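You operate a simulated robot arm through the tools that you are given. There is no shell and no other tool.

Carry out the task below with a simulated robot arm. There is one attempt and no reset: what you move stays moved.

JOB
Put the desk's pen and job card in its middle drawer, lock it and switch the round lamp off.
Fine: the card that lies on the desk top; leave the gauge on. Where these are worked on the way, their far stop is far enough and under half their travel is too little: middle drawer.

The check looks at the end state, three seconds after you hand in, the way a careful person would. Anything else that was tipped, shoved, dropped, spilled or broken makes it a failure.

ROBOT AND FRAMES
A 7-joint arm with a three-finger gripper, fixed in place. Base frame: the origin is at the foot of the arm, x ahead of it, y to its left, z up; the work surface is at about z = 760. Readings come in mm, degrees, newtons and seconds.
Its first joint turns from -166.0 to 166.0 degrees. Payload 2.69 kg.
The tool frame sits at the grasp point between the pads (the TCP): z along the fingers, y along the line on which they close. The tips reach 30 mm beyond it. The gripper opens to 128 mm. The gripper's body begins 117 mm behind the TCP.
Orientation is that of the tool frame in the base frame, as a unit quaternion [x, y, z, w]. With the fingers straight down and closing along the base's y, the tool's x points along the base's -x, its y along +y and its z along -z.

CONTROLS
- The arm moves only by the tool apply_moves. Its argument "deltas" is a list of rows, each an object (a shift or turn left out is 0, a gripper value left out holds the last) with "travel": the shift along the tool's x, y, z in mm, a list of three; "dr": the turn, a rotation vector about the tool's x, y, z in rad, a list of three; "grip": the closure, from 0 (fully open) to 1 (shut). In form: [{"travel": [tx, ty, tz], "dr": [rx, ry, rz], "grip": grip}, ...]. A call has 1 to 20 rows; each row shifts and turns the commanded pose from where the row before left it, along the tool's axes as they then stand. A row lasts 0.2 s, in which the tool goes at most 50 mm and 8.6 degrees; a call with a longer step from one row to the next is refused whole, and so is a gripper value outside its range. Where a pose cannot be reached the arm comes as near as it can. A force on the tool above 70 N (or 10 N above the force at the start of the call, whichever is more), or a blocked arm, ends the call early, and 0.2 s more pass. The fingers move at their own pace and stop on an object; they squeeze with about 42 N. The grip force told is the motor's: it shows also when the fingers shut on nothing. Time passes only in rows, and 0.2 s behind the last, so rows that do not move let the fingers close. The reply holds the time, the measured pose of the TCP, the force on the tool along the base axes, the opening and the grip force, in the units named above and with some noise, with the torque about the TCP (base axes, N m) and any sound that the robot's microphone picked up.
- Cameras (640 x 400 px; columns grow to the right, rows downward): "scene" is fixed at [50.2, -650.6, 1303.4]; the picture's right is [0.25, -0.97, 0.00], its down [-0.61, -0.16, -0.78] and it looks along [0.75, 0.19, -0.63] (base axes); focal length 298 px, centre (320, 200). "wrist" rides on the gripper at [58, 54, -131] in the tool frame; the picture's right is [-0.68, 0.74, 0.00], its down [-0.62, -0.57, -0.55] and it looks along [-0.40, -0.37, 0.84] (tool axes); focal length 234 px, centre (320, 200). There is no depth. A picture from a camera that has moved, and an enlarged one, comes with that camera's place and axes in the base frame and with its lens.
- capture(camera): a new picture of that camera. No time passes.
- raise_lower(by): slides the trunk up (or, below 0, down) by that many mm; the arm rides with it, the base frame stays. It gives what a move gives, with no picture.
- zoom(camera, box): a new picture of the part [left, top, right, bottom] of that camera's present view, enlarged. No time passes.
- close_job(): hands the job in; it is judged then, once.

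Nothing tells you positions but the pictures and the camera data. Unless the task says otherwise, let go and move clear before handing in.

The tools are called after "Emit:" as a command line: name --argument value ..., lists and objects as JSON in quotes. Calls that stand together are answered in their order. apply_moves: Moves the arm, as the interface text tells. Its arguments: {"type":"object","properties":{"deltas":{"type":"array","items":{"type":"object","properties":{"travel":{"type":"array","items":{"type":"number"}},"dr":{"type":"array","items":{"type":"number"}},"grip":{"type":"number"}}}}},"required":["deltas"]} The other tools are called the same way: raise_lower (by) slides the trunk up or down; capture (camera) takes a picture; zoom (camera, box) takes an enlarged picture of a part of a camera's view; close_job () hands the job in.

At the start:

```text
time: 0.0
ee_pos: [714.6, -372.7, 1067.4]
tool_rot: [0.001, 1.0, 0.0, 0.0]
ft_force: [-0.8, -1.0, 0.2]
wrist_torque: [0.01, -0.03, 0.03]
width: 128.2
gripper_force: 0.0
trunk travel left (down, up): [-150.0, 200.0]
```

scene: 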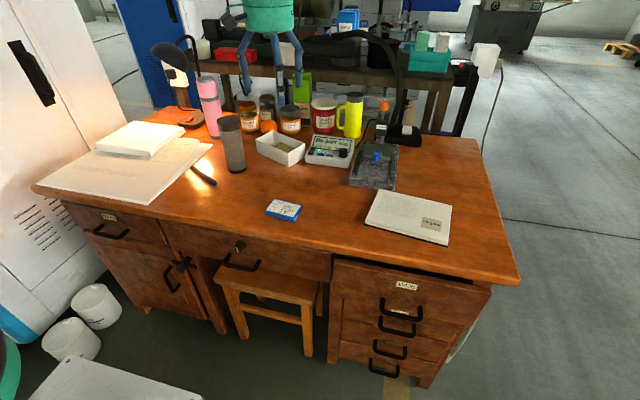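
wrist: 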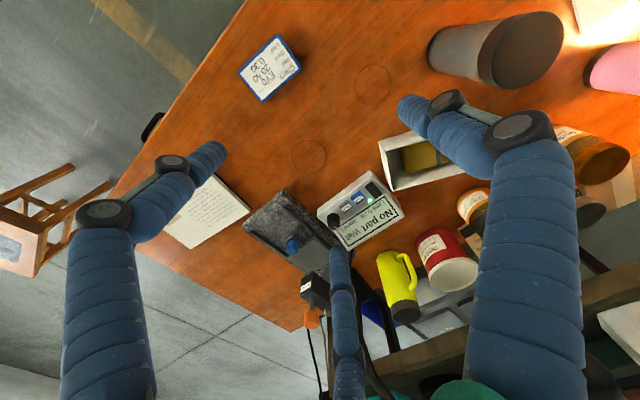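

I see a desk with a card, a pen-like object near the dark cup, a middle drawer with a lock, and lamps. I'll zoom in to identify everything before moving.

Emit:
zoom --camera "scene" --box '[160, 60, 320, 160]'

Emit:
zoom --camera "scene" --box '[300, 80, 460, 180]'

Emit:
zoom --camera "scene" --box '[160, 180, 320, 280]'

Emit:
zoom --camera "scene" --box '[320, 170, 500, 285]'

Emit:
zoom --camera "wrist" --box '[300, 130, 460, 230]'

Emit:
zoom --camera "scene" --box '[20, 100, 220, 225]'

```text
4.00 times, centred on (240, 110) of scene
camera zoom: at [50.2, -650.6, 1303.4], right [0.25, -0.97, 0.0], down [-0.61, -0.16, -0.78], along [0.75, 0.19, -0.63], focal length 1192 px, centre (640, 560)
```

zoom: 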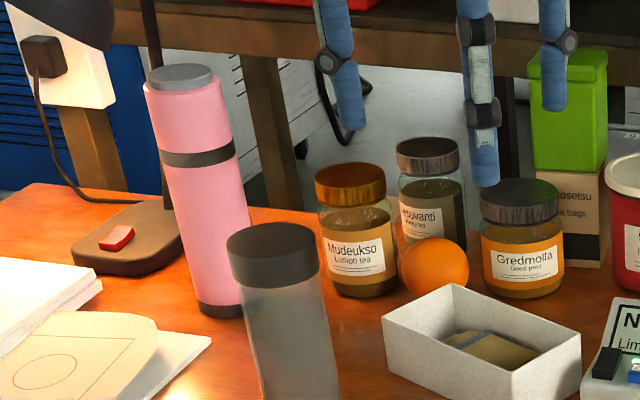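

```text
4.00 times, centred on (380, 130) of scene
camera zoom: at [50.2, -650.6, 1303.4], right [0.25, -0.97, 0.0], down [-0.61, -0.16, -0.78], along [0.75, 0.19, -0.63], focal length 1192 px, centre (80, 480)
```

zoom: 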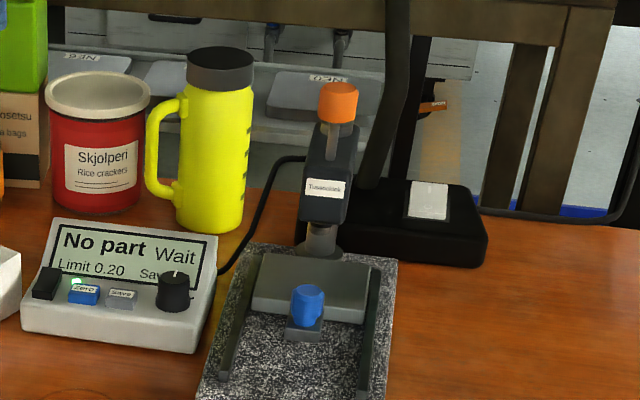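

```text
4.00 times, centred on (240, 230) of scene
camera zoom: at [50.2, -650.6, 1303.4], right [0.25, -0.97, 0.0], down [-0.61, -0.16, -0.78], along [0.75, 0.19, -0.63], focal length 1192 px, centre (640, 80)
```

zoom: 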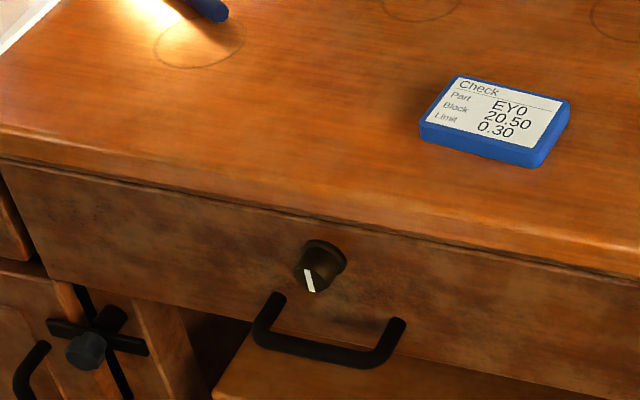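

```text
3.48 times, centred on (410, 228) of scene
camera zoom: at [50.2, -650.6, 1303.4], right [0.25, -0.97, 0.0], down [-0.61, -0.16, -0.78], along [0.75, 0.19, -0.63], focal length 1036 px, centre (7, 104)
```

zoom: 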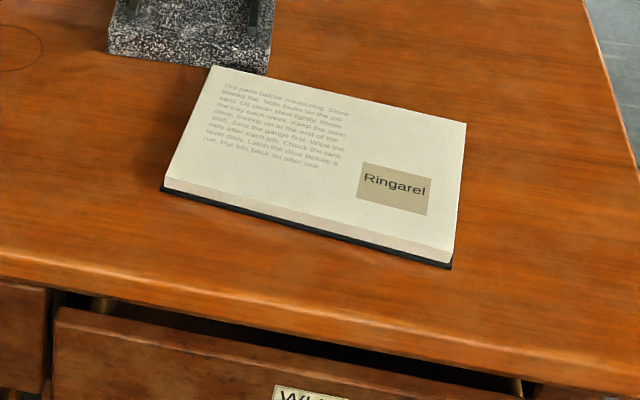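

```text
4.00 times, centred on (380, 180) of wrist
camera zoom: at [657.0, -317.4, 1198.5], right [0.68, 0.74, 0.0], down [0.62, -0.57, 0.55], along [0.4, -0.37, -0.84], focal length 937 px, centre (80, 280)
```

zoom: 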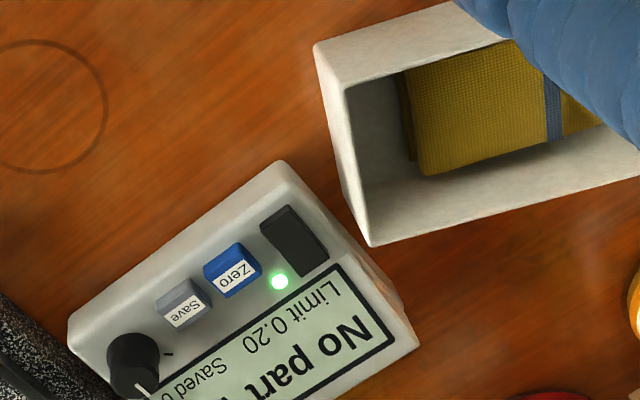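

```text
3.20 times, centred on (120, 162) of scene
camera zoom: at [50.2, -650.6, 1303.4], right [0.25, -0.97, 0.0], down [-0.61, -0.16, -0.78], along [0.75, 0.19, -0.63], focal length 954 px, centre (960, 320)
```

zoom: 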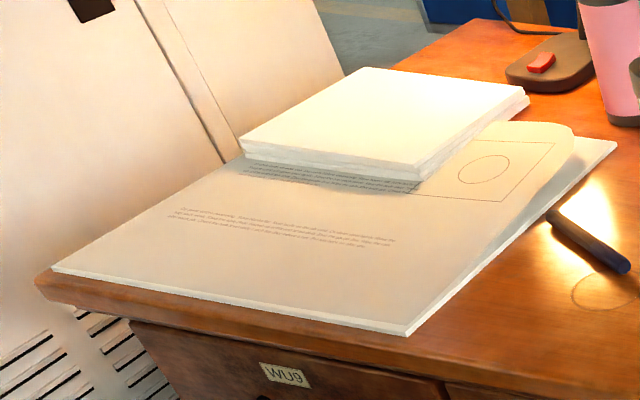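

The job card is likely the blue-edged slab "Check EY0", and the pen is the dark blue rod at the drawing board's edge. I need to tell the lamps apart and look at the drawer fronts.

Emit:
zoom --camera "scene" --box '[130, 20, 290, 120]'

Emit:
zoom --camera "scene" --box '[310, 0, 470, 100]'

Emit:
zoom --camera "scene" --box '[200, 220, 280, 270]'

Emit:
zoom --camera "scene" --box '[300, 240, 500, 365]'

Emit:
zoom --camera "scene" --box '[60, 180, 260, 305]'

Emit:
zoom --camera "scene" --box '[170, 140, 250, 190]'

```text
4.00 times, centred on (210, 70) of scene
camera zoom: at [50.2, -650.6, 1303.4], right [0.25, -0.97, 0.0], down [-0.61, -0.16, -0.78], along [0.75, 0.19, -0.63], focal length 1192 px, centre (760, 720)
```

zoom: 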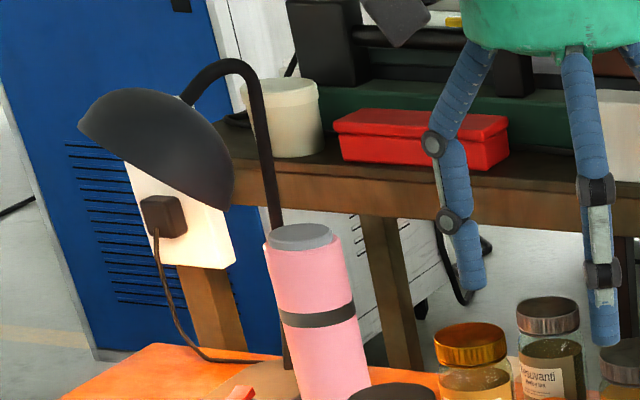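

```text
4.00 times, centred on (390, 50) of scene
camera zoom: at [50.2, -650.6, 1303.4], right [0.25, -0.97, 0.0], down [-0.61, -0.16, -0.78], along [0.75, 0.19, -0.63], focal length 1192 px, centre (40, 800)
```

zoom: 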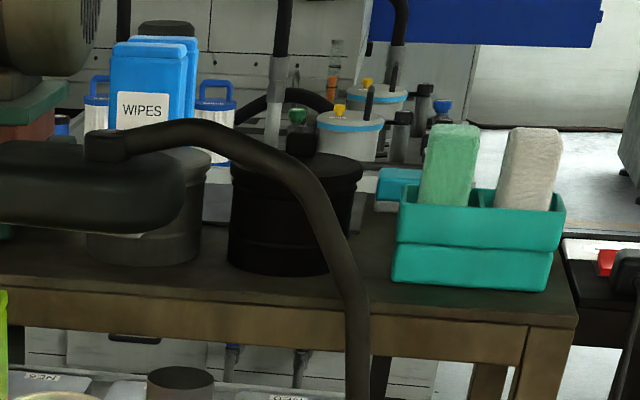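

```text
8.00 times, centred on (240, 245) of scene
camera zoom: at [50.2, -650.6, 1303.4], right [0.25, -0.97, 0.0], down [-0.61, -0.16, -0.78], along [0.75, 0.19, -0.63], focal length 2384 px, centre (960, -160)
```

zoom: 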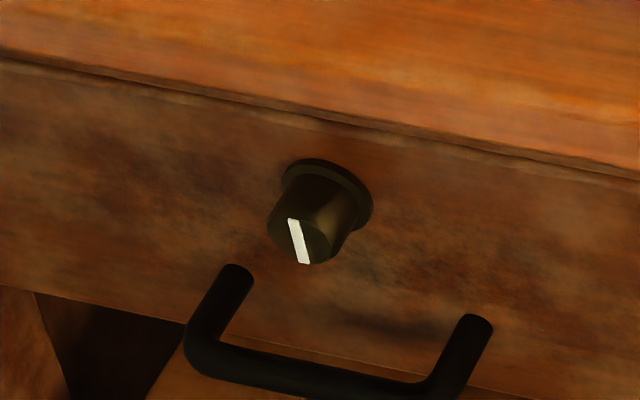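

```text
3.20 times, centred on (400, 302) of scene
camera zoom: at [50.2, -650.6, 1303.4], right [0.25, -0.97, 0.0], down [-0.61, -0.16, -0.78], along [0.75, 0.19, -0.63], focal length 954 px, centre (64, -128)
```

zoom: 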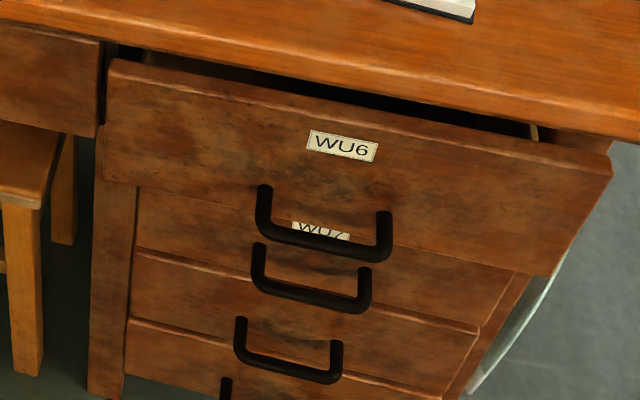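

```text
3.20 times, centred on (160, 242) of scene
camera zoom: at [50.2, -650.6, 1303.4], right [0.25, -0.97, 0.0], down [-0.61, -0.16, -0.78], along [0.75, 0.19, -0.63], focal length 954 px, centre (832, 64)
```

zoom: 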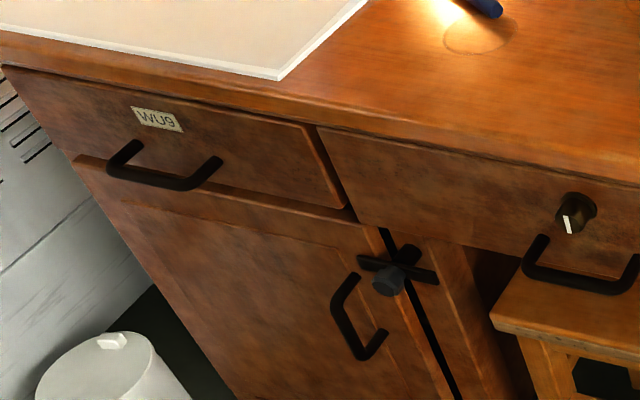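

```text
8.00 times, centred on (210, 165) of scene
camera zoom: at [50.2, -650.6, 1303.4], right [0.25, -0.97, 0.0], down [-0.61, -0.16, -0.78], along [0.75, 0.19, -0.63], focal length 2384 px, centre (1200, 480)
```

zoom: 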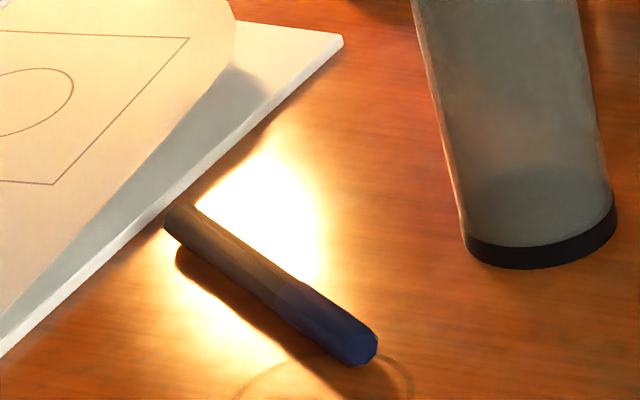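

Round lamp = dome lamp at rear left (red rocker on its base at about (1038, 154)); pen at about (725, -93), card at about (624, -402), middle drawer handle bar at about (502, -302, 638) with lock knob above it. I'll first back the arm away toward the front and turn the tool to look at the drawer front.

Emit:
apply_moves --deltas '[{"travel": [37.5, 9, 12.5]}, {"travel": [37.5, 9, 12.5]}, {"travel": [37.5, 9, 12.5]}, {"travel": [37.5, 9, 12.5]}, {"travel": [37.5, 9, 12.5]}, {"travel": [37.5, 9, 12.5]}, {"travel": [37.5, 9, 12.5]}, {"travel": [37.5, 9, 12.5]}]'

Emit:
apply_moves --deltas '[{"dr": [0, 0, -0.1428]}, {"dr": [0, 0, -0.1428]}, {"dr": [0, 0, -0.1428]}, {"dr": [0, 0, -0.1428]}, {"dr": [0, 0, -0.1428]}, {"dr": [0, 0, -0.1428]}, {"dr": [0, 0, -0.1428]}, {"dr": [0, 0, -0.1428]}, {"dr": [0, 0, -0.1428]}, {"dr": [0, 0, -0.1428]}, {"dr": [0, 0, -0.1428]}, {"dr": [0.131, 0, 0]}, {"dr": [0.131, 0, 0]}, {"dr": [0.131, 0, 0]}, {"dr": [0.1306, 0, 0]}]'

Emit:
capture --camera "wrist"

Emit:
capture --camera "scene"

```text
time: 1.8
ee_pos: [415.3, -299.1, 968.3]
tool_rot: [0.0, 1.0, 0.0, 0.001]
ft_force: [0.6, -1.2, 0.5]
wrist_torque: [0.01, 0.05, 0.01]
width: 128.2
gripper_force: 0.0
trunk travel left (down, up): [-150.0, 200.0]
```

```text
time: 5.2
ee_pos: [363.9, -229.0, 847.1]
tool_rot: [-0.671, 0.717, -0.035, 0.187]
ft_force: [0.5, -1.3, -0.4]
wrist_torque: [0.16, 0.15, 0.07]
width: 127.7
gripper_force: 0.1
out of reach, approached as far as the arm can: row 15
trunk travel left (down, up): [-150.0, 200.0]
stopped in row 15: the arm was blocked; the commanded pose is now the measured one
```

```text
taken
camera wrist: at [271.3, -306.0, 939.5], right [-0.68, 0.73, -0.07], down [0.38, 0.43, 0.82], along [0.63, 0.53, -0.57], focal length 234 px, centre (320, 200)
```

wrist: 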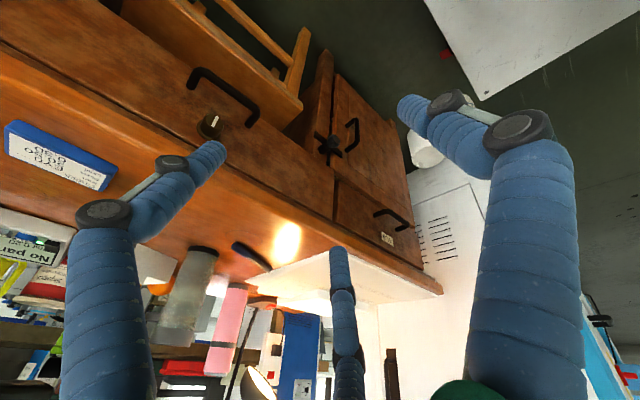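

```text
taken
```

scene: 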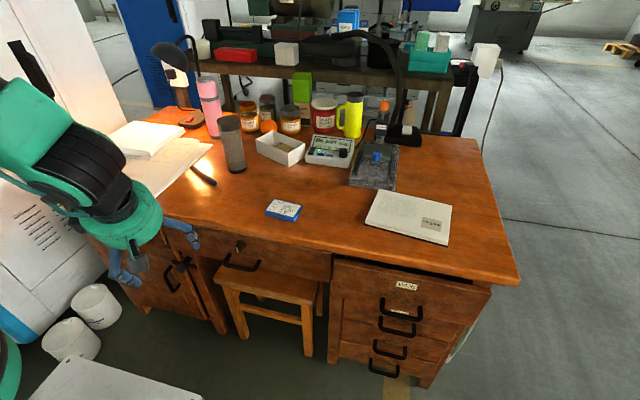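

The tilt ran the arm into a joint limit or itself. I'll straighten the tool back to vertical and check where that leaves me.

Emit:
apply_moves --deltas '[{"travel": [0, 0, -30]}, {"travel": [0, 0, -30]}, {"travel": [0, 0, -30]}]'

```text
time: 6.2
ee_pos: [347.1, -216.4, 922.7]
tool_rot: [0.695, -0.693, 0.017, -0.19]
ft_force: [0.1, 0.3, 1.0]
wrist_torque: [-0.04, -0.05, 0.0]
width: 127.9
gripper_force: 0.0
trunk travel left (down, up): [-150.0, 200.0]
stopped in row 3: the arm was blocked; the commanded pose is now the measured one
```

Emit:
apply_moves --deltas '[{"travel": [0.8, -19, 5.7], "dr": [-0.074, 0.062, 0]}, {"travel": [0.8, -19, 5], "dr": [-0.074, 0.062, 0]}, {"travel": [0, -20, 3], "dr": [-0.074, 0.062, 0]}, {"travel": [0, -20, 1], "dr": [-0.074, 0.062, 0]}, {"travel": [0, -20, 0]}]'

```text
time: 7.4
ee_pos: [447.1, -219.0, 920.8]
tool_rot: [-0.706, 0.708, 0.001, -0.002]
ft_force: [0.1, 0.2, -0.9]
wrist_torque: [-0.03, 0.02, 0.01]
width: 128.2
gripper_force: 0.0
trunk travel left (down, up): [-150.0, 200.0]
```

Emit:
apply_moves --deltas '[{"travel": [35, 10, 0]}, {"travel": [35, 10, 0]}, {"travel": [30, 0, 20], "dr": [0.08, 0, 0]}, {"travel": [0, 0, 0], "dr": [0.08, 0, 0]}, {"travel": [0, 0, 0], "dr": [0.08, 0, 0]}, {"travel": [0, 0, 0], "dr": [0.08, 0, 0]}]'

Emit:
capture --camera "wrist"

Emit:
capture --camera "scene"

```text
time: 8.8
ee_pos: [426.3, -319.0, 904.0]
tool_rot: [-0.698, 0.698, -0.112, 0.111]
ft_force: [0.7, 0.0, 0.5]
wrist_torque: [0.02, 0.0, -0.02]
width: 127.8
gripper_force: 0.1
trunk travel left (down, up): [-150.0, 200.0]
```

```text
taken
camera wrist: at [336.2, -376.1, 1010.6], right [-0.7, 0.68, -0.23], down [0.37, 0.62, 0.7], along [0.61, 0.4, -0.68], focal length 234 px, centre (320, 200)
```

wrist: 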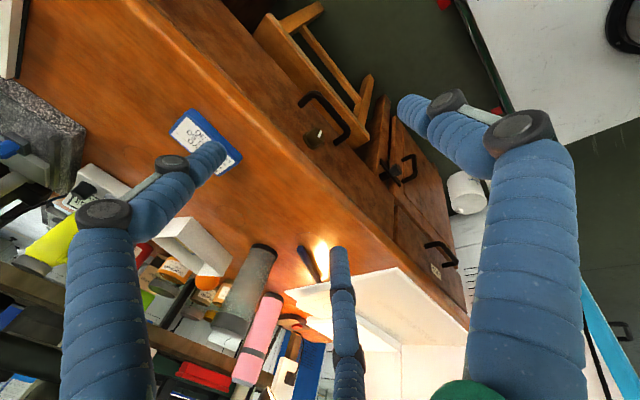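

```text
taken
```

scene: 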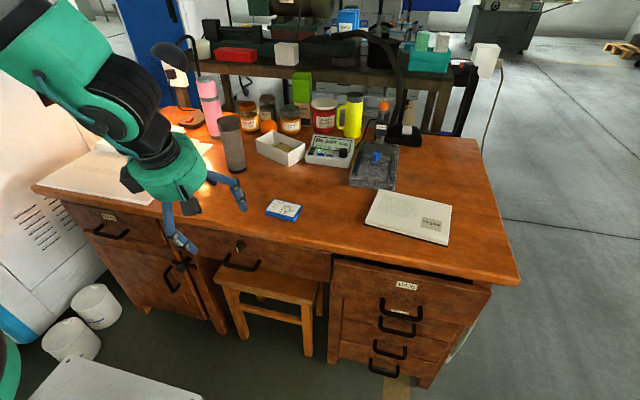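

The hand looks three-fingered in the picture, which affects how I grip things. I'll close it in free air and look.

Emit:
apply_moves --deltas '[{"grip": 0.7}, {"grip": 0.7}, {"grip": 0.7}]'

Emit:
capture --camera "wrist"

Emit:
zoom --camera "scene" --box '[80, 120, 280, 280]'

```text
time: 9.6
ee_pos: [426.7, -318.4, 903.9]
tool_rot: [-0.698, 0.699, -0.113, 0.111]
ft_force: [-0.2, -0.4, 0.6]
wrist_torque: [0.04, 0.01, 0.03]
width: 38.5
gripper_force: 0.1
trunk travel left (down, up): [-150.0, 200.0]
```

```text
taken
camera wrist: at [336.2, -376.2, 1010.9], right [-0.7, 0.68, -0.23], down [0.37, 0.62, 0.7], along [0.61, 0.4, -0.68], focal length 234 px, centre (320, 200)
```

wrist: 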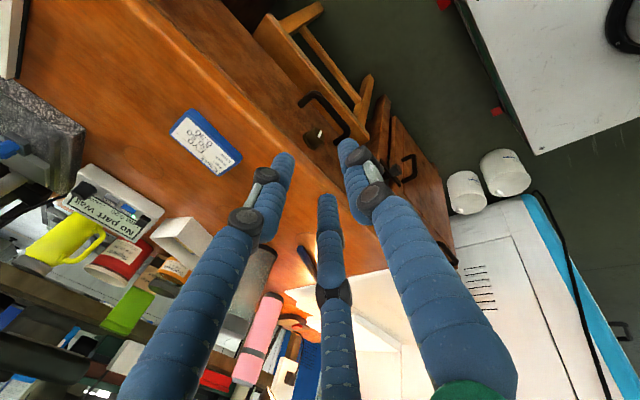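

```text
2.50 times, centred on (180, 200) of scene
camera zoom: at [50.2, -650.6, 1303.4], right [0.25, -0.97, 0.0], down [-0.61, -0.16, -0.78], along [0.75, 0.19, -0.63], focal length 745 px, centre (670, 200)
```

zoom: 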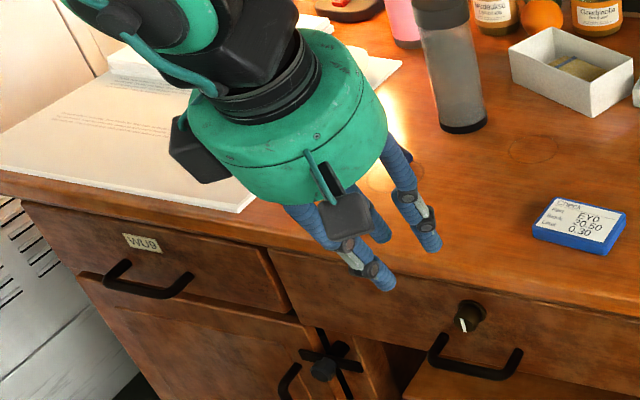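

The fingers converge around the tool axis as expected. Now a closer look at knob and handle for precise position.

Emit:
zoom --camera "wrist" --box '[270, 70, 390, 145]'

Emit:
zoom --camera "scene" --box '[200, 220, 300, 280]'

```text
5.33 times, centred on (330, 108) of wrist
camera zoom: at [336.2, -376.2, 1010.9], right [-0.7, 0.68, -0.23], down [0.37, 0.62, 0.7], along [0.61, 0.4, -0.68], focal length 1249 px, centre (267, 693)
```

zoom: 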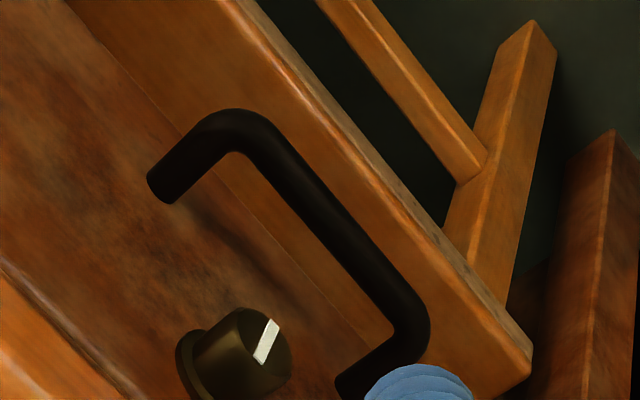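

```text
6.40 times, centred on (250, 250) of scene
camera zoom: at [50.2, -650.6, 1303.4], right [0.25, -0.97, 0.0], down [-0.61, -0.16, -0.78], along [0.75, 0.19, -0.63], focal length 1907 px, centre (768, -120)
```

zoom: 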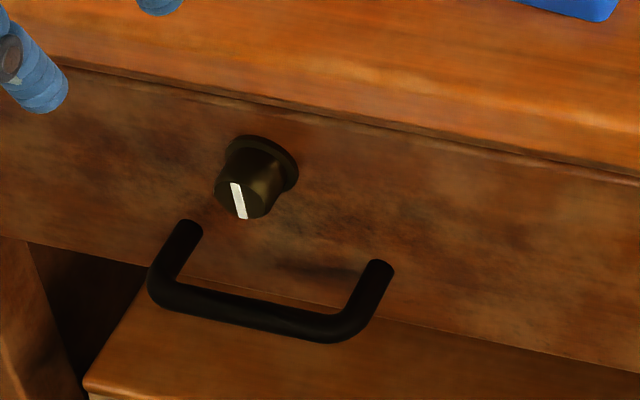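

Emit:
apply_moves --deltas '[{"travel": [0, 10, 30]}, {"travel": [0, 10, 30]}, {"travel": [0, 10, 30]}, {"travel": [0, 10, 30]}, {"travel": [0, 10, 30]}]'

Emit:
capture --camera "wrist"

Emit:
capture --camera "scene"

```text
time: 10.8
ee_pos: [444.5, -319.8, 766.3]
tool_rot: [-0.697, 0.702, -0.105, 0.103]
ft_force: [-0.5, 0.4, -0.7]
wrist_torque: [0.02, -0.03, 0.0]
width: 38.3
gripper_force: 0.1
out of reach, approached as far as the arm can: row 4, 5
trunk travel left (down, up): [-150.0, 200.0]
```

```text
taken
camera wrist: at [357.1, -376.6, 876.0], right [-0.7, 0.68, -0.21], down [0.39, 0.61, 0.69], along [0.6, 0.4, -0.69], focal length 234 px, centre (320, 200)
```

wrist: 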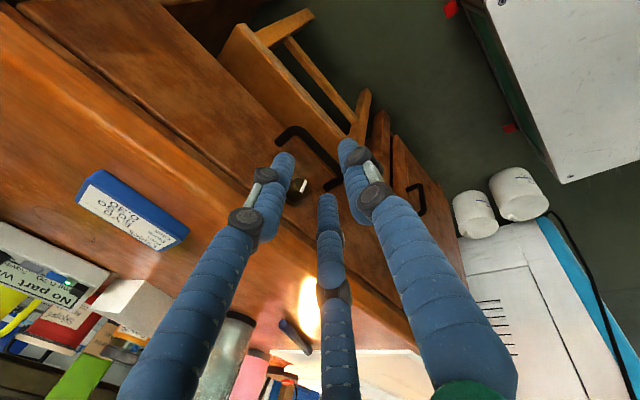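

```text
taken
```

scene: 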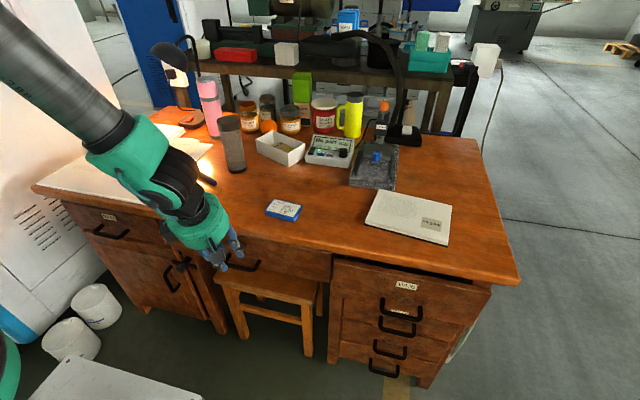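

The arm is near its lower limit here; I'll lift a bit and lower the trunk so the drawer front is in comfortable reach.

Emit:
apply_moves --deltas '[{"travel": [0, -9, -29]}, {"travel": [0, -9, -29]}, {"travel": [0, -9, -29]}, {"travel": [0, -9, -29]}]'

Emit:
raise_lower --by -150

Emit:
capture --camera "wrist"

Emit:
capture --camera "scene"

```text
time: 11.8
ee_pos: [442.3, -318.4, 888.1]
tool_rot: [-0.698, 0.698, -0.112, 0.112]
ft_force: [-1.2, 0.6, -0.5]
wrist_torque: [0.03, 0.02, -0.02]
width: 38.3
gripper_force: 0.0
trunk travel left (down, up): [-150.0, 200.0]
```

```text
time: 13.6
ee_pos: [442.8, -318.5, 737.4]
tool_rot: [-0.698, 0.699, -0.113, 0.111]
ft_force: [0.3, -0.2, 0.2]
wrist_torque: [0.02, 0.0, -0.02]
width: 38.1
gripper_force: 0.1
trunk travel left (down, up): [0.0, 350.0]
```

```text
taken
camera wrist: at [351.5, -376.0, 845.0], right [-0.7, 0.68, -0.23], down [0.37, 0.62, 0.7], along [0.61, 0.4, -0.68], focal length 234 px, centre (320, 200)
```

wrist: 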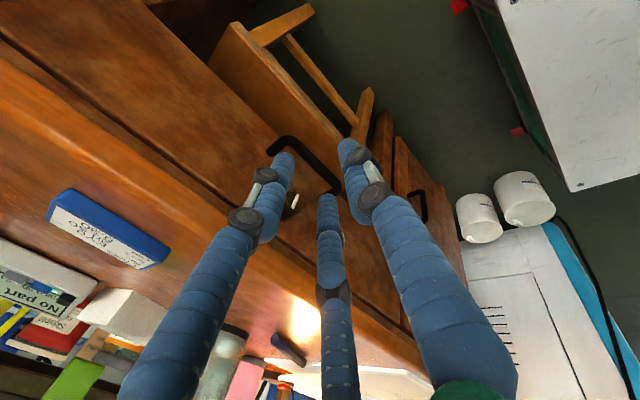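

```text
taken
```

scene: 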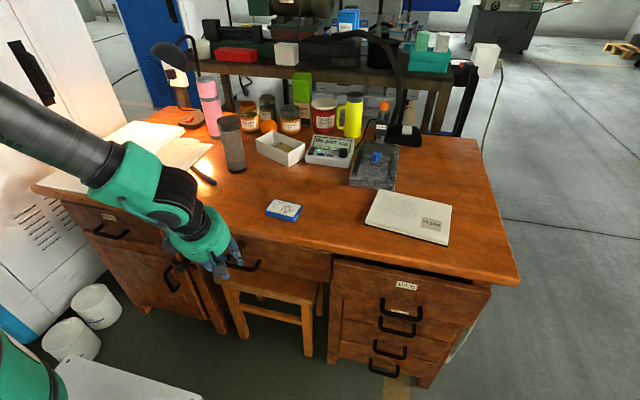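

Emit:
zoom --camera "wrist" --box '[240, 120, 368, 200]'

```text
5.00 times, centred on (304, 160) of wrist
camera zoom: at [351.5, -376.0, 845.0], right [-0.7, 0.68, -0.23], down [0.37, 0.62, 0.7], along [0.61, 0.4, -0.68], focal length 1171 px, centre (400, 400)
```

zoom: 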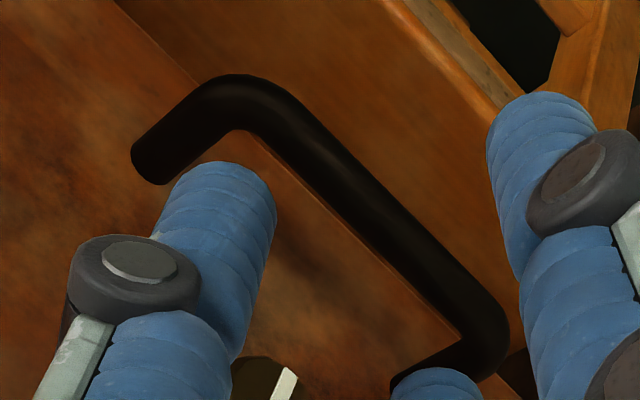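

Scene and wrist lines of sight are nearly parallel, so depth is poor. I'll turn the tool back 90° to look at the handle from the other side for a proper triangulation.

Emit:
apply_moves --deltas '[{"travel": [-29.5, 5, -18]}, {"travel": [-29.5, 5, -18]}, {"travel": [-29.5, 5, -18]}, {"travel": [-29.5, 5, -18]}, {"dr": [-0.08, 0, 0]}, {"dr": [-0.08, 0, 0]}, {"dr": [-0.08, 0, 0]}, {"dr": [-0.08, 0, 0]}, {"dr": [0, 0, 0.1428]}, {"dr": [0, 0, 0.1428]}, {"dr": [0, 0, 0.1428]}, {"dr": [0, 0, 0.1428]}, {"dr": [0, 0, 0.1428]}, {"dr": [0, 0, 0.1428]}, {"dr": [0, 0, 0.1428]}, {"dr": [0, 0, 0.1428]}, {"dr": [0, 0, 0.1428]}, {"dr": [0, 0, 0.1428]}]'

Emit:
capture --camera "wrist"

```text
time: 17.4
ee_pos: [399.9, -200.4, 798.7]
tool_rot: [-0.07, 0.998, -0.001, -0.001]
ft_force: [0.6, -0.5, 0.8]
wrist_torque: [-0.03, 0.0, 0.04]
width: 38.3
gripper_force: 0.0
trunk travel left (down, up): [0.0, 350.0]
```

```text
taken
camera wrist: at [337.0, -154.8, 930.0], right [0.57, 0.82, 0.0], down [0.69, -0.47, 0.55], along [0.45, -0.31, -0.84], focal length 234 px, centre (320, 200)
```

wrist: 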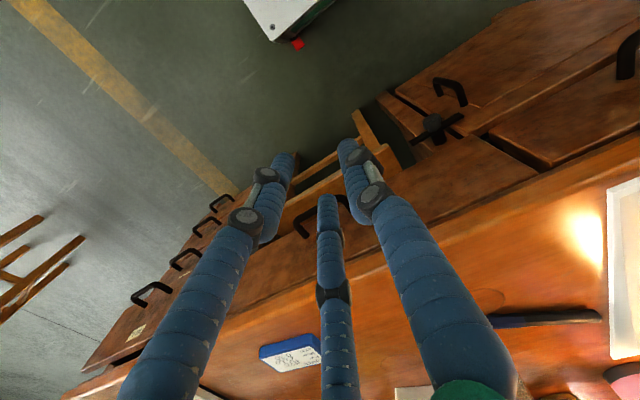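

Emit:
apply_moves --deltas '[{"grip": 0.0}, {"grip": 0.0}, {"grip": 0.0}]'

Emit:
zoom --camera "wrist" --box '[256, 170, 400, 260]'

Emit:
capture --camera "wrist"

```text
time: 18.1
ee_pos: [401.8, -200.9, 799.6]
tool_rot: [-0.071, 0.998, 0.0, 0.0]
ft_force: [0.0, -1.3, 0.3]
wrist_torque: [0.03, -0.04, -0.04]
width: 127.9
gripper_force: 0.0
trunk travel left (down, up): [0.0, 350.0]
```

```text
4.44 times, centred on (328, 215) of wrist
camera zoom: at [336.9, -154.9, 930.1], right [0.57, 0.82, 0.0], down [0.69, -0.47, 0.55], along [0.45, -0.31, -0.84], focal length 1041 px, centre (284, 133)
```

zoom: 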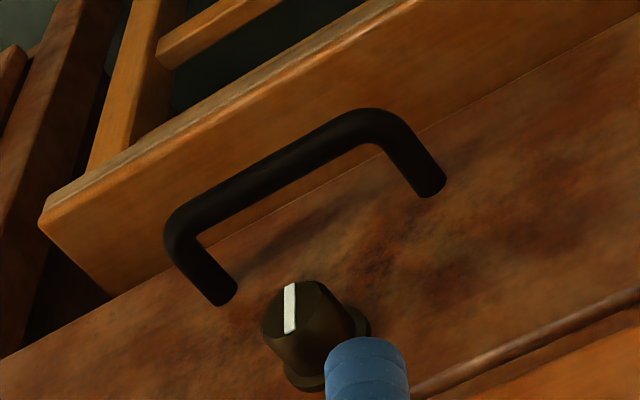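

```text
taken
camera wrist: at [336.9, -154.9, 930.1], right [0.57, 0.82, 0.0], down [0.69, -0.47, 0.55], along [0.45, -0.31, -0.84], focal length 234 px, centre (320, 200)
```

wrist: 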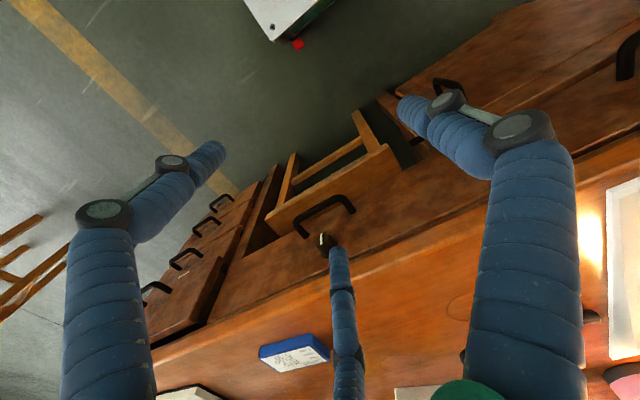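

Triangulated well now: handle bar at x≈524, z≈607, y −336…−245; knob face centre ≈ (536, −290, 670), drawer face x≈560, recessed under the desk edge. So I approach the bar with the tool tilted ~50° forward, closing in the vertical plane.

Emit:
apply_moves --deltas '[{"travel": [-10, -30, 0], "dr": [0, 0, -0.1428], "grip": 0.77}, {"dr": [0, 0, -0.1428]}, {"dr": [0, 0, -0.1428]}, {"dr": [0, 0, -0.1428]}, {"dr": [0, 0, -0.1428]}, {"dr": [0, 0, -0.1428]}, {"dr": [0, 0, -0.1428]}, {"dr": [0, 0, -0.1428]}, {"dr": [0, 0, -0.1428]}, {"dr": [0, 0, -0.1428]}, {"travel": [30, -15, 15]}, {"travel": [30, -15, 15]}]'

Emit:
apply_moves --deltas '[{"dr": [0.1454, 0, 0]}, {"dr": [0.1454, 0, 0]}, {"dr": [0.1454, 0, 0]}]'

```text
time: 20.8
ee_pos: [443.9, -288.9, 768.1]
tool_rot: [-0.707, 0.707, 0.0, 0.0]
ft_force: [0.0, 0.1, 1.3]
wrist_torque: [-0.07, -0.05, -0.04]
width: 29.2
gripper_force: 0.0
trunk travel left (down, up): [0.0, 350.0]
```

```text
time: 21.8
ee_pos: [391.0, -236.1, 668.6]
tool_rot: [-0.687, 0.71, -0.045, 0.149]
ft_force: [1.2, -0.3, -0.8]
wrist_torque: [0.08, 0.11, 0.05]
width: 29.4
gripper_force: 0.1
trunk travel left (down, up): [0.0, 350.0]
stopped in row 3: the arm was blocked; the commanded pose is now the measured one
```

Tilting in this roll runs into a joint limit again. I'll retreat, straighten, and try the opposite roll of the tool.

Emit:
apply_moves --deltas '[{"travel": [0, -20, -25], "dr": [-0.1, 0.06, 0]}, {"travel": [0, -20, -25], "dr": [-0.1, 0.06, 0]}, {"travel": [0, -20, -30], "dr": [-0.1, 0.06, 0]}, {"travel": [0, -10, -30]}]'

Emit:
capture --camera "scene"

```text
time: 22.8
ee_pos: [449.0, -245.7, 785.3]
tool_rot: [-0.694, 0.72, -0.001, -0.02]
ft_force: [-0.6, -0.4, -0.1]
wrist_torque: [-0.01, -0.03, 0.01]
width: 29.7
gripper_force: 0.1
trunk travel left (down, up): [0.0, 350.0]
```

```text
taken
```

scene: 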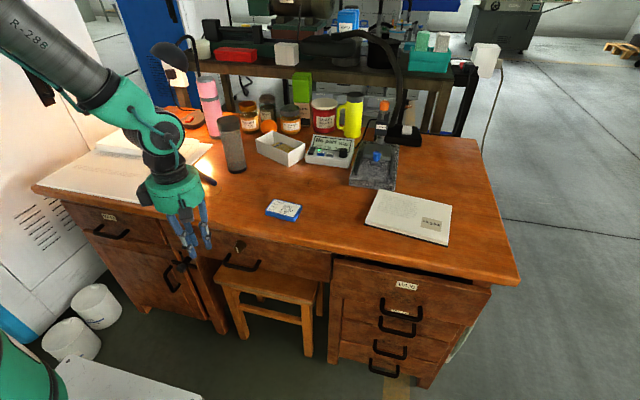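

The forearm slopes steeply down here, so tilt room is limited when low and close. I'll go up, return to the original roll, and tilt forward up high where the wrist has room, then descend tilted.

Emit:
apply_moves --deltas '[{"travel": [10, 0, -40]}, {"travel": [10, 0, -40]}, {"travel": [10, 0, -40]}, {"dr": [0, 0, 0.1428]}, {"dr": [0, 0, 0.1428]}, {"dr": [0, 0, 0.1428]}, {"dr": [0, 0, 0.1428]}, {"dr": [0, 0, 0.1428]}, {"dr": [0, 0, 0.1428]}, {"dr": [0, 0, 0.1428]}, {"dr": [0, 0, 0.1428]}, {"dr": [0, 0, 0.1428]}, {"dr": [0, 0, 0.1428]}, {"dr": [0, 0, 0.1428]}]'

Emit:
apply_moves --deltas '[{"dr": [0, -0.14, 0]}, {"dr": [0, -0.14, 0]}, {"dr": [0, -0.14, 0]}, {"dr": [0, -0.14, 0]}, {"dr": [0, -0.14, 0]}, {"dr": [0, -0.14, 0]}]'

Emit:
capture --camera "scene"

```text
time: 25.8
ee_pos: [450.6, -273.3, 907.9]
tool_rot: [0.018, 1.0, -0.015, -0.012]
ft_force: [0.0, 1.1, 0.5]
wrist_torque: [0.03, 0.03, 0.0]
width: 29.7
gripper_force: 0.0
trunk travel left (down, up): [0.0, 350.0]
```

```text
time: 27.1
ee_pos: [449.9, -271.8, 909.7]
tool_rot: [0.01, 0.918, -0.019, 0.397]
ft_force: [-1.4, -3.0, 7.9]
wrist_torque: [0.19, 0.52, 0.16]
width: 29.3
gripper_force: 0.0
trunk travel left (down, up): [0.0, 350.0]
```

```text
taken
```

scene: 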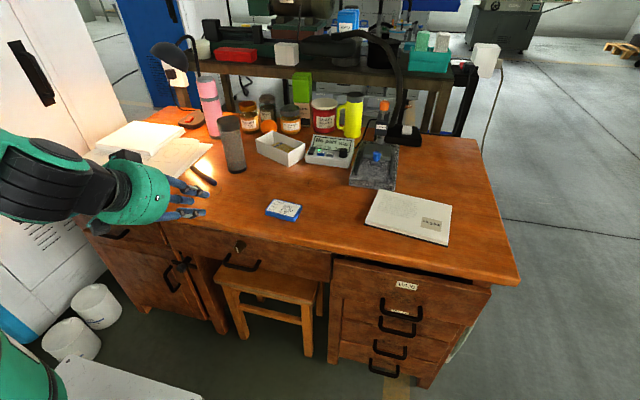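

Tilting works in this roll up high. Continue to near-horizontal, then check.

Emit:
apply_moves --deltas '[{"dr": [0, -0.14, 0]}, {"dr": [0, -0.14, 0]}, {"dr": [0, -0.14, 0]}, {"dr": [0, -0.14, 0]}, {"dr": [0, -0.14, 0]}]'

```text
time: 28.0
ee_pos: [488.9, -204.7, 915.8]
tool_rot: [-0.062, 0.809, 0.019, 0.584]
ft_force: [0.0, -0.4, -0.1]
wrist_torque: [-0.02, 0.0, -0.06]
width: 29.6
gripper_force: 0.1
trunk travel left (down, up): [0.0, 350.0]
stopped in row 4: the arm was blocked; the commanded pose is now the measured one
```

Emit:
apply_moves --deltas '[{"travel": [25, -25, -12.4], "dr": [0.036, 0.127, 0.012]}, {"travel": [25, -25, -12.4], "dr": [0.036, 0.127, 0.012]}, {"travel": [25, -25, -12.4], "dr": [0.036, 0.127, 0.012]}]'

```text
time: 29.0
ee_pos: [459.5, -244.3, 876.6]
tool_rot: [-0.071, 0.901, -0.011, 0.427]
ft_force: [-0.2, -0.2, 0.0]
wrist_torque: [-0.03, -0.02, 0.0]
width: 29.7
gripper_force: 0.0
trunk travel left (down, up): [0.0, 350.0]
stopped in row 3: the arm was blocked; the commanded pose is now the measured one
```

It seems easiest when the tool points radially away from the base rather than straight along +x. I'll yaw the tool to point radially and see whether it moves freely.

Emit:
apply_moves --deltas '[{"dr": [0.092, 0.0096, 0.076]}, {"dr": [0.092, 0.0096, 0.076]}, {"dr": [0.092, 0.0096, 0.076]}, {"dr": [0.092, 0.0096, 0.076]}, {"dr": [0.092, 0.0096, 0.076]}]'

Emit:
capture --camera "scene"

```text
time: 30.2
ee_pos: [438.6, -235.5, 892.3]
tool_rot: [0.199, 0.882, -0.136, 0.404]
ft_force: [0.4, -0.1, 0.0]
wrist_torque: [0.01, 0.01, -0.01]
width: 29.3
gripper_force: 0.0
out of reach, approached as far as the arm can: row 5
trunk travel left (down, up): [0.0, 350.0]
```

```text
taken
```

scene: 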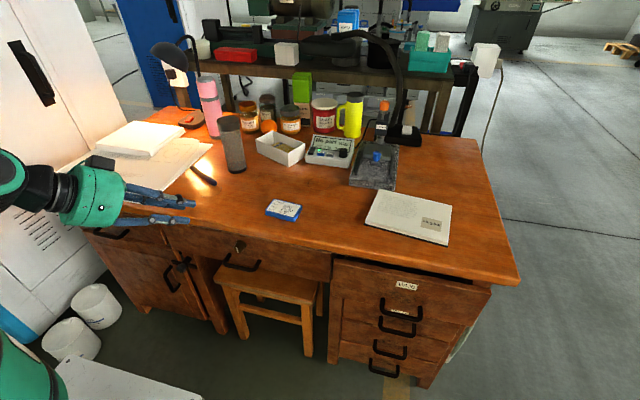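

The wrist is likely jammed near its straight-aligned position. I'll straighten to vertical and then swing the tool around the forearm axis (via the left side) to reach a forward-pointing pose.

Emit:
apply_moves --deltas '[{"dr": [0, 0.126, 0]}, {"dr": [0, 0.126, 0]}, {"dr": [0, 0.126, 0]}, {"dr": [0, 0.126, 0]}, {"dr": [0, 0.126, 0]}, {"dr": [0, 0.126, 0]}, {"dr": [0, 0.126, 0]}]'

Emit:
apply_moves --deltas '[{"dr": [-0.093, 0, 0.111]}, {"dr": [-0.093, 0, 0.111]}, {"dr": [-0.093, 0, 0.111]}, {"dr": [-0.093, 0, 0.111]}]'

```text
time: 32.0
ee_pos: [457.6, -245.1, 1091.5]
tool_rot: [0.234, 0.926, -0.11, 0.276]
ft_force: [-3.1, 1.6, 1.9]
wrist_torque: [-0.09, -0.2, 0.05]
width: 29.4
gripper_force: 0.1
out of reach, approached as far as the arm can: row 6, 7
trunk travel left (down, up): [0.0, 350.0]
stopped in row 7: the arm was blocked; the commanded pose is now the measured one
```

```text
time: 33.0
ee_pos: [464.6, -237.3, 1082.9]
tool_rot: [0.248, 0.923, -0.097, 0.278]
ft_force: [0.0, 0.3, 0.1]
wrist_torque: [-0.01, -0.01, -0.01]
width: 29.6
gripper_force: 0.1
out of reach, approached as far as the arm can: row 1, 2, 3, 4
trunk travel left (down, up): [0.0, 350.0]
```

Emit:
capture --camera "scene"

Emit:
capture --camera "wrist"

```text
taken
```

scene: 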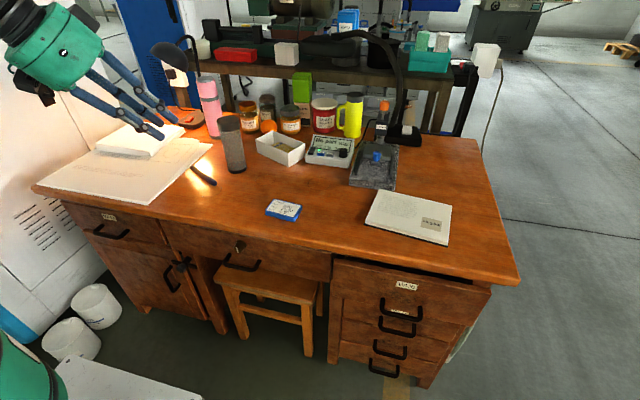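

```text
taken
camera wrist: at [390.6, -124.2, 1156.2], right [0.87, 0.36, 0.35], down [-0.1, -0.56, 0.82], along [0.49, -0.75, -0.45], focal length 234 px, centre (320, 200)
```

wrist: 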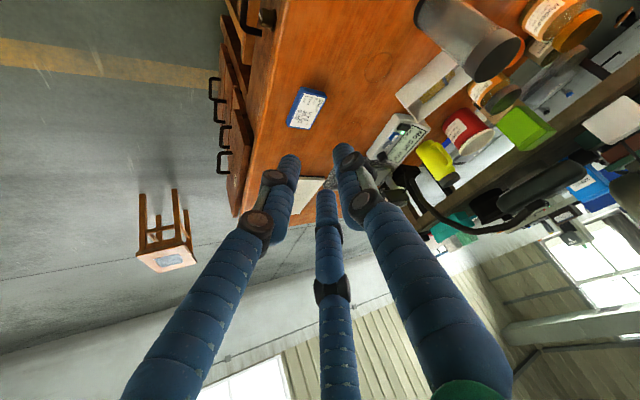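

Emit:
apply_moves --deltas '[{"travel": [-33, 1.5, 22]}, {"travel": [-33, 1.5, 22]}, {"dr": [0, 0.12, 0]}, {"dr": [0, 0.12, 0]}, {"dr": [0, 0.12, 0]}, {"dr": [0, 0.12, 0]}, {"dr": [0, 0.12, 0]}]'

Emit:
capture --camera "scene"

```text
time: 34.6
ee_pos: [539.6, -274.7, 1058.8]
tool_rot: [0.252, 0.93, -0.092, 0.251]
ft_force: [-0.6, 0.4, 0.8]
wrist_torque: [0.01, -0.08, 0.02]
width: 29.6
gripper_force: 0.0
out of reach, approached as far as the arm can: row 3, 4, 5, 6, 7
trunk travel left (down, up): [0.0, 350.0]
```

```text
taken
```

scene: 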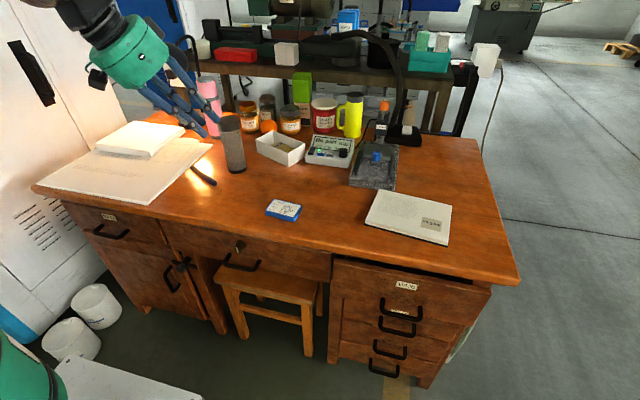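

The wrist seems to have flipped to the other branch (tilting inward is now blocked), which should favour tilting outward. Testing that.

Emit:
apply_moves --deltas '[{"dr": [0, -0.14, 0]}, {"dr": [0, -0.14, 0]}, {"dr": [0, -0.14, 0]}, {"dr": [0, -0.14, 0]}, {"dr": [0, -0.14, 0]}]'

Emit:
capture --camera "scene"

```text
time: 36.0
ee_pos: [534.2, -276.6, 891.4]
tool_rot: [0.221, 0.891, -0.142, 0.37]
ft_force: [-1.4, 0.8, -1.3]
wrist_torque: [-0.1, -0.21, 0.01]
width: 29.4
gripper_force: 0.1
out of reach, approached as far as the arm can: row 2
trunk travel left (down, up): [0.0, 350.0]
stopped in row 5: the arm was blocked; the commanded pose is now the measured one
```

```text
taken
```

scene: 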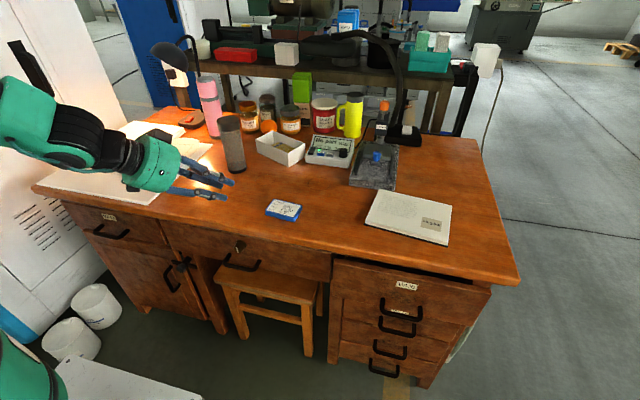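

Emit:
apply_moves --deltas '[{}, {}]'

Emit:
apply_moves --deltas '[{"dr": [0, -0.08, 0]}, {}, {}]'

Emit:
apply_moves --deltas '[{"dr": [0, -0.08, 0]}, {}, {}]'

```text
time: 36.6
ee_pos: [533.2, -276.0, 889.5]
tool_rot: [0.222, 0.891, -0.142, 0.37]
ft_force: [-0.2, -0.7, 0.0]
wrist_torque: [-0.01, -0.01, 0.0]
width: 29.4
gripper_force: 0.0
trunk travel left (down, up): [0.0, 350.0]
```

```text
time: 37.4
ee_pos: [533.3, -276.1, 889.8]
tool_rot: [0.216, 0.876, -0.151, 0.405]
ft_force: [0.5, -0.4, -0.6]
wrist_torque: [0.01, 0.0, 0.02]
width: 29.6
gripper_force: 0.0
trunk travel left (down, up): [0.0, 350.0]
```

```text
time: 38.2
ee_pos: [532.6, -275.5, 889.7]
tool_rot: [0.209, 0.859, -0.159, 0.439]
ft_force: [-0.5, -0.5, 0.8]
wrist_torque: [-0.03, -0.03, 0.01]
width: 29.4
gripper_force: 0.1
trunk travel left (down, up): [0.0, 350.0]
```

Emit:
apply_moves --deltas '[{"travel": [18.4, -17.5, -24]}, {}, {"travel": [18.4, -17.5, -24]}, {}, {"travel": [18.4, -17.5, -24]}, {}]'

```text
time: 39.6
ee_pos: [428.8, -276.5, 889.0]
tool_rot: [0.209, 0.859, -0.159, 0.44]
ft_force: [-0.2, 0.7, -0.2]
wrist_torque: [0.01, 0.0, -0.01]
width: 29.3
gripper_force: 0.0
trunk travel left (down, up): [0.0, 350.0]
```

This branch works. Descend in front of the drawer.

Emit:
apply_moves --deltas '[{"travel": [24.6, 2.7, 16.9]}, {"travel": [24.6, 2.7, 16.9]}, {}, {"travel": [24.6, 2.7, 16.9]}, {"travel": [24.6, 2.7, 16.9]}, {}, {"travel": [24.6, 2.7, 16.9]}, {}]'

Emit:
capture --camera "scene"

Emit:
capture --camera "wrist"

```text
time: 41.4
ee_pos: [431.4, -274.7, 740.0]
tool_rot: [0.209, 0.859, -0.159, 0.439]
ft_force: [0.3, -0.1, -0.2]
wrist_torque: [0.01, 0.05, 0.04]
width: 29.6
gripper_force: 0.1
trunk travel left (down, up): [0.0, 350.0]
```

```text
taken
```

scene: 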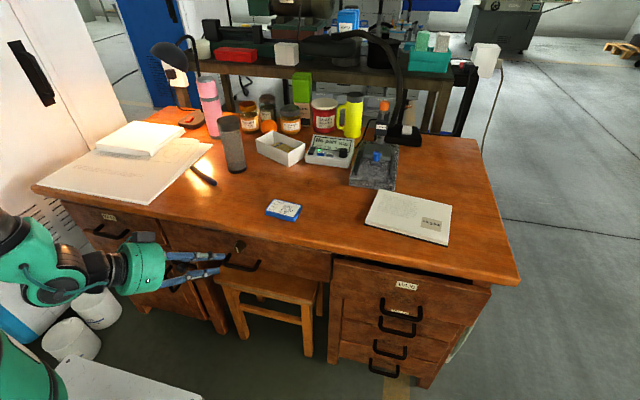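

```text
taken
camera wrist: at [337.2, -155.6, 760.3], right [0.72, 0.49, 0.49], down [-0.34, -0.37, 0.87], along [0.6, -0.79, -0.11], focal length 234 px, centre (320, 200)
```

wrist: 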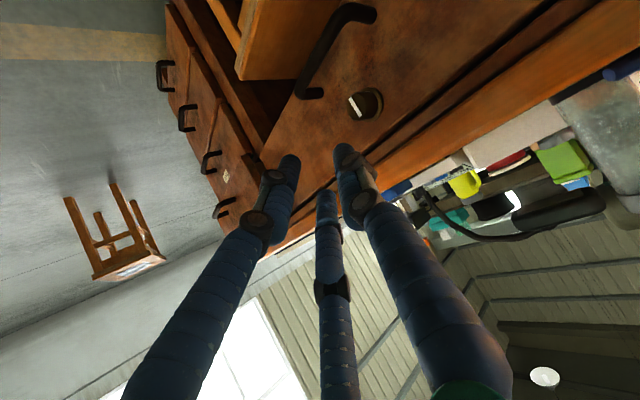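

Excellent — the arm is now in a configuration suited to the drawer front. Refine the handle/knob measurement from this view.

Emit:
zoom --camera "wrist" --box '[270, 0, 430, 100]'

```text
4.00 times, centred on (350, 50) of wrist
camera zoom: at [337.2, -155.6, 760.3], right [0.72, 0.49, 0.49], down [-0.34, -0.37, 0.87], along [0.6, -0.79, -0.11], focal length 937 px, centre (200, 800)
```

zoom: 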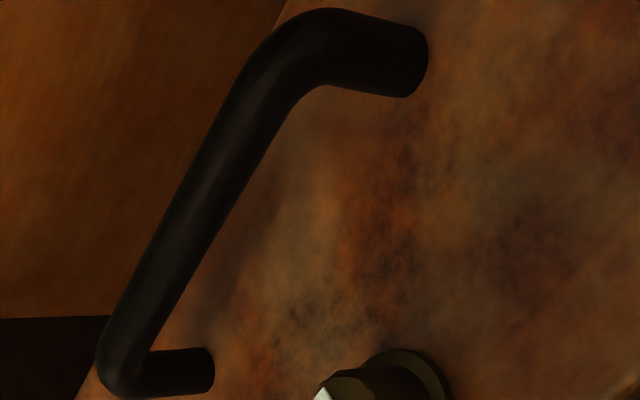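

Bar confirmed at about (525.5, −337…−244, 608). Roll the tool so it closes in the vertical plane, and move to a pre-grasp point.

Emit:
apply_moves --deltas '[{"dr": [0, 0, 0.1321], "grip": 0.75}, {"dr": [0, 0, 0.1321]}, {"dr": [0, 0, 0.1321]}, {"dr": [0, 0, 0.1321]}, {"dr": [0, 0, 0.1321]}, {"dr": [0, 0, 0.1321]}, {"dr": [0, 0, 0.1321]}, {"dr": [0, 0, 0.1321]}, {"dr": [0, 0, 0.1321]}, {"dr": [0, 0, 0.1321]}, {}]'

Emit:
capture --camera "wrist"

```text
time: 43.8
ee_pos: [429.3, -276.3, 740.1]
tool_rot: [0.693, 0.55, 0.144, 0.444]
ft_force: [-0.5, 0.1, 0.0]
wrist_torque: [-0.01, -0.01, -0.02]
width: 32.1
gripper_force: 0.1
trunk travel left (down, up): [0.0, 350.0]
```

```text
taken
camera wrist: at [395.0, -163.3, 837.7], right [0.23, -0.6, 0.77], down [-0.95, -0.3, 0.05], along [0.2, -0.74, -0.64], focal length 234 px, centre (320, 200)
```

wrist: 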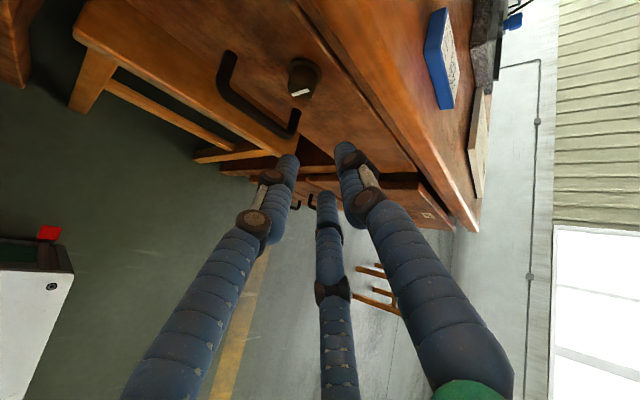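

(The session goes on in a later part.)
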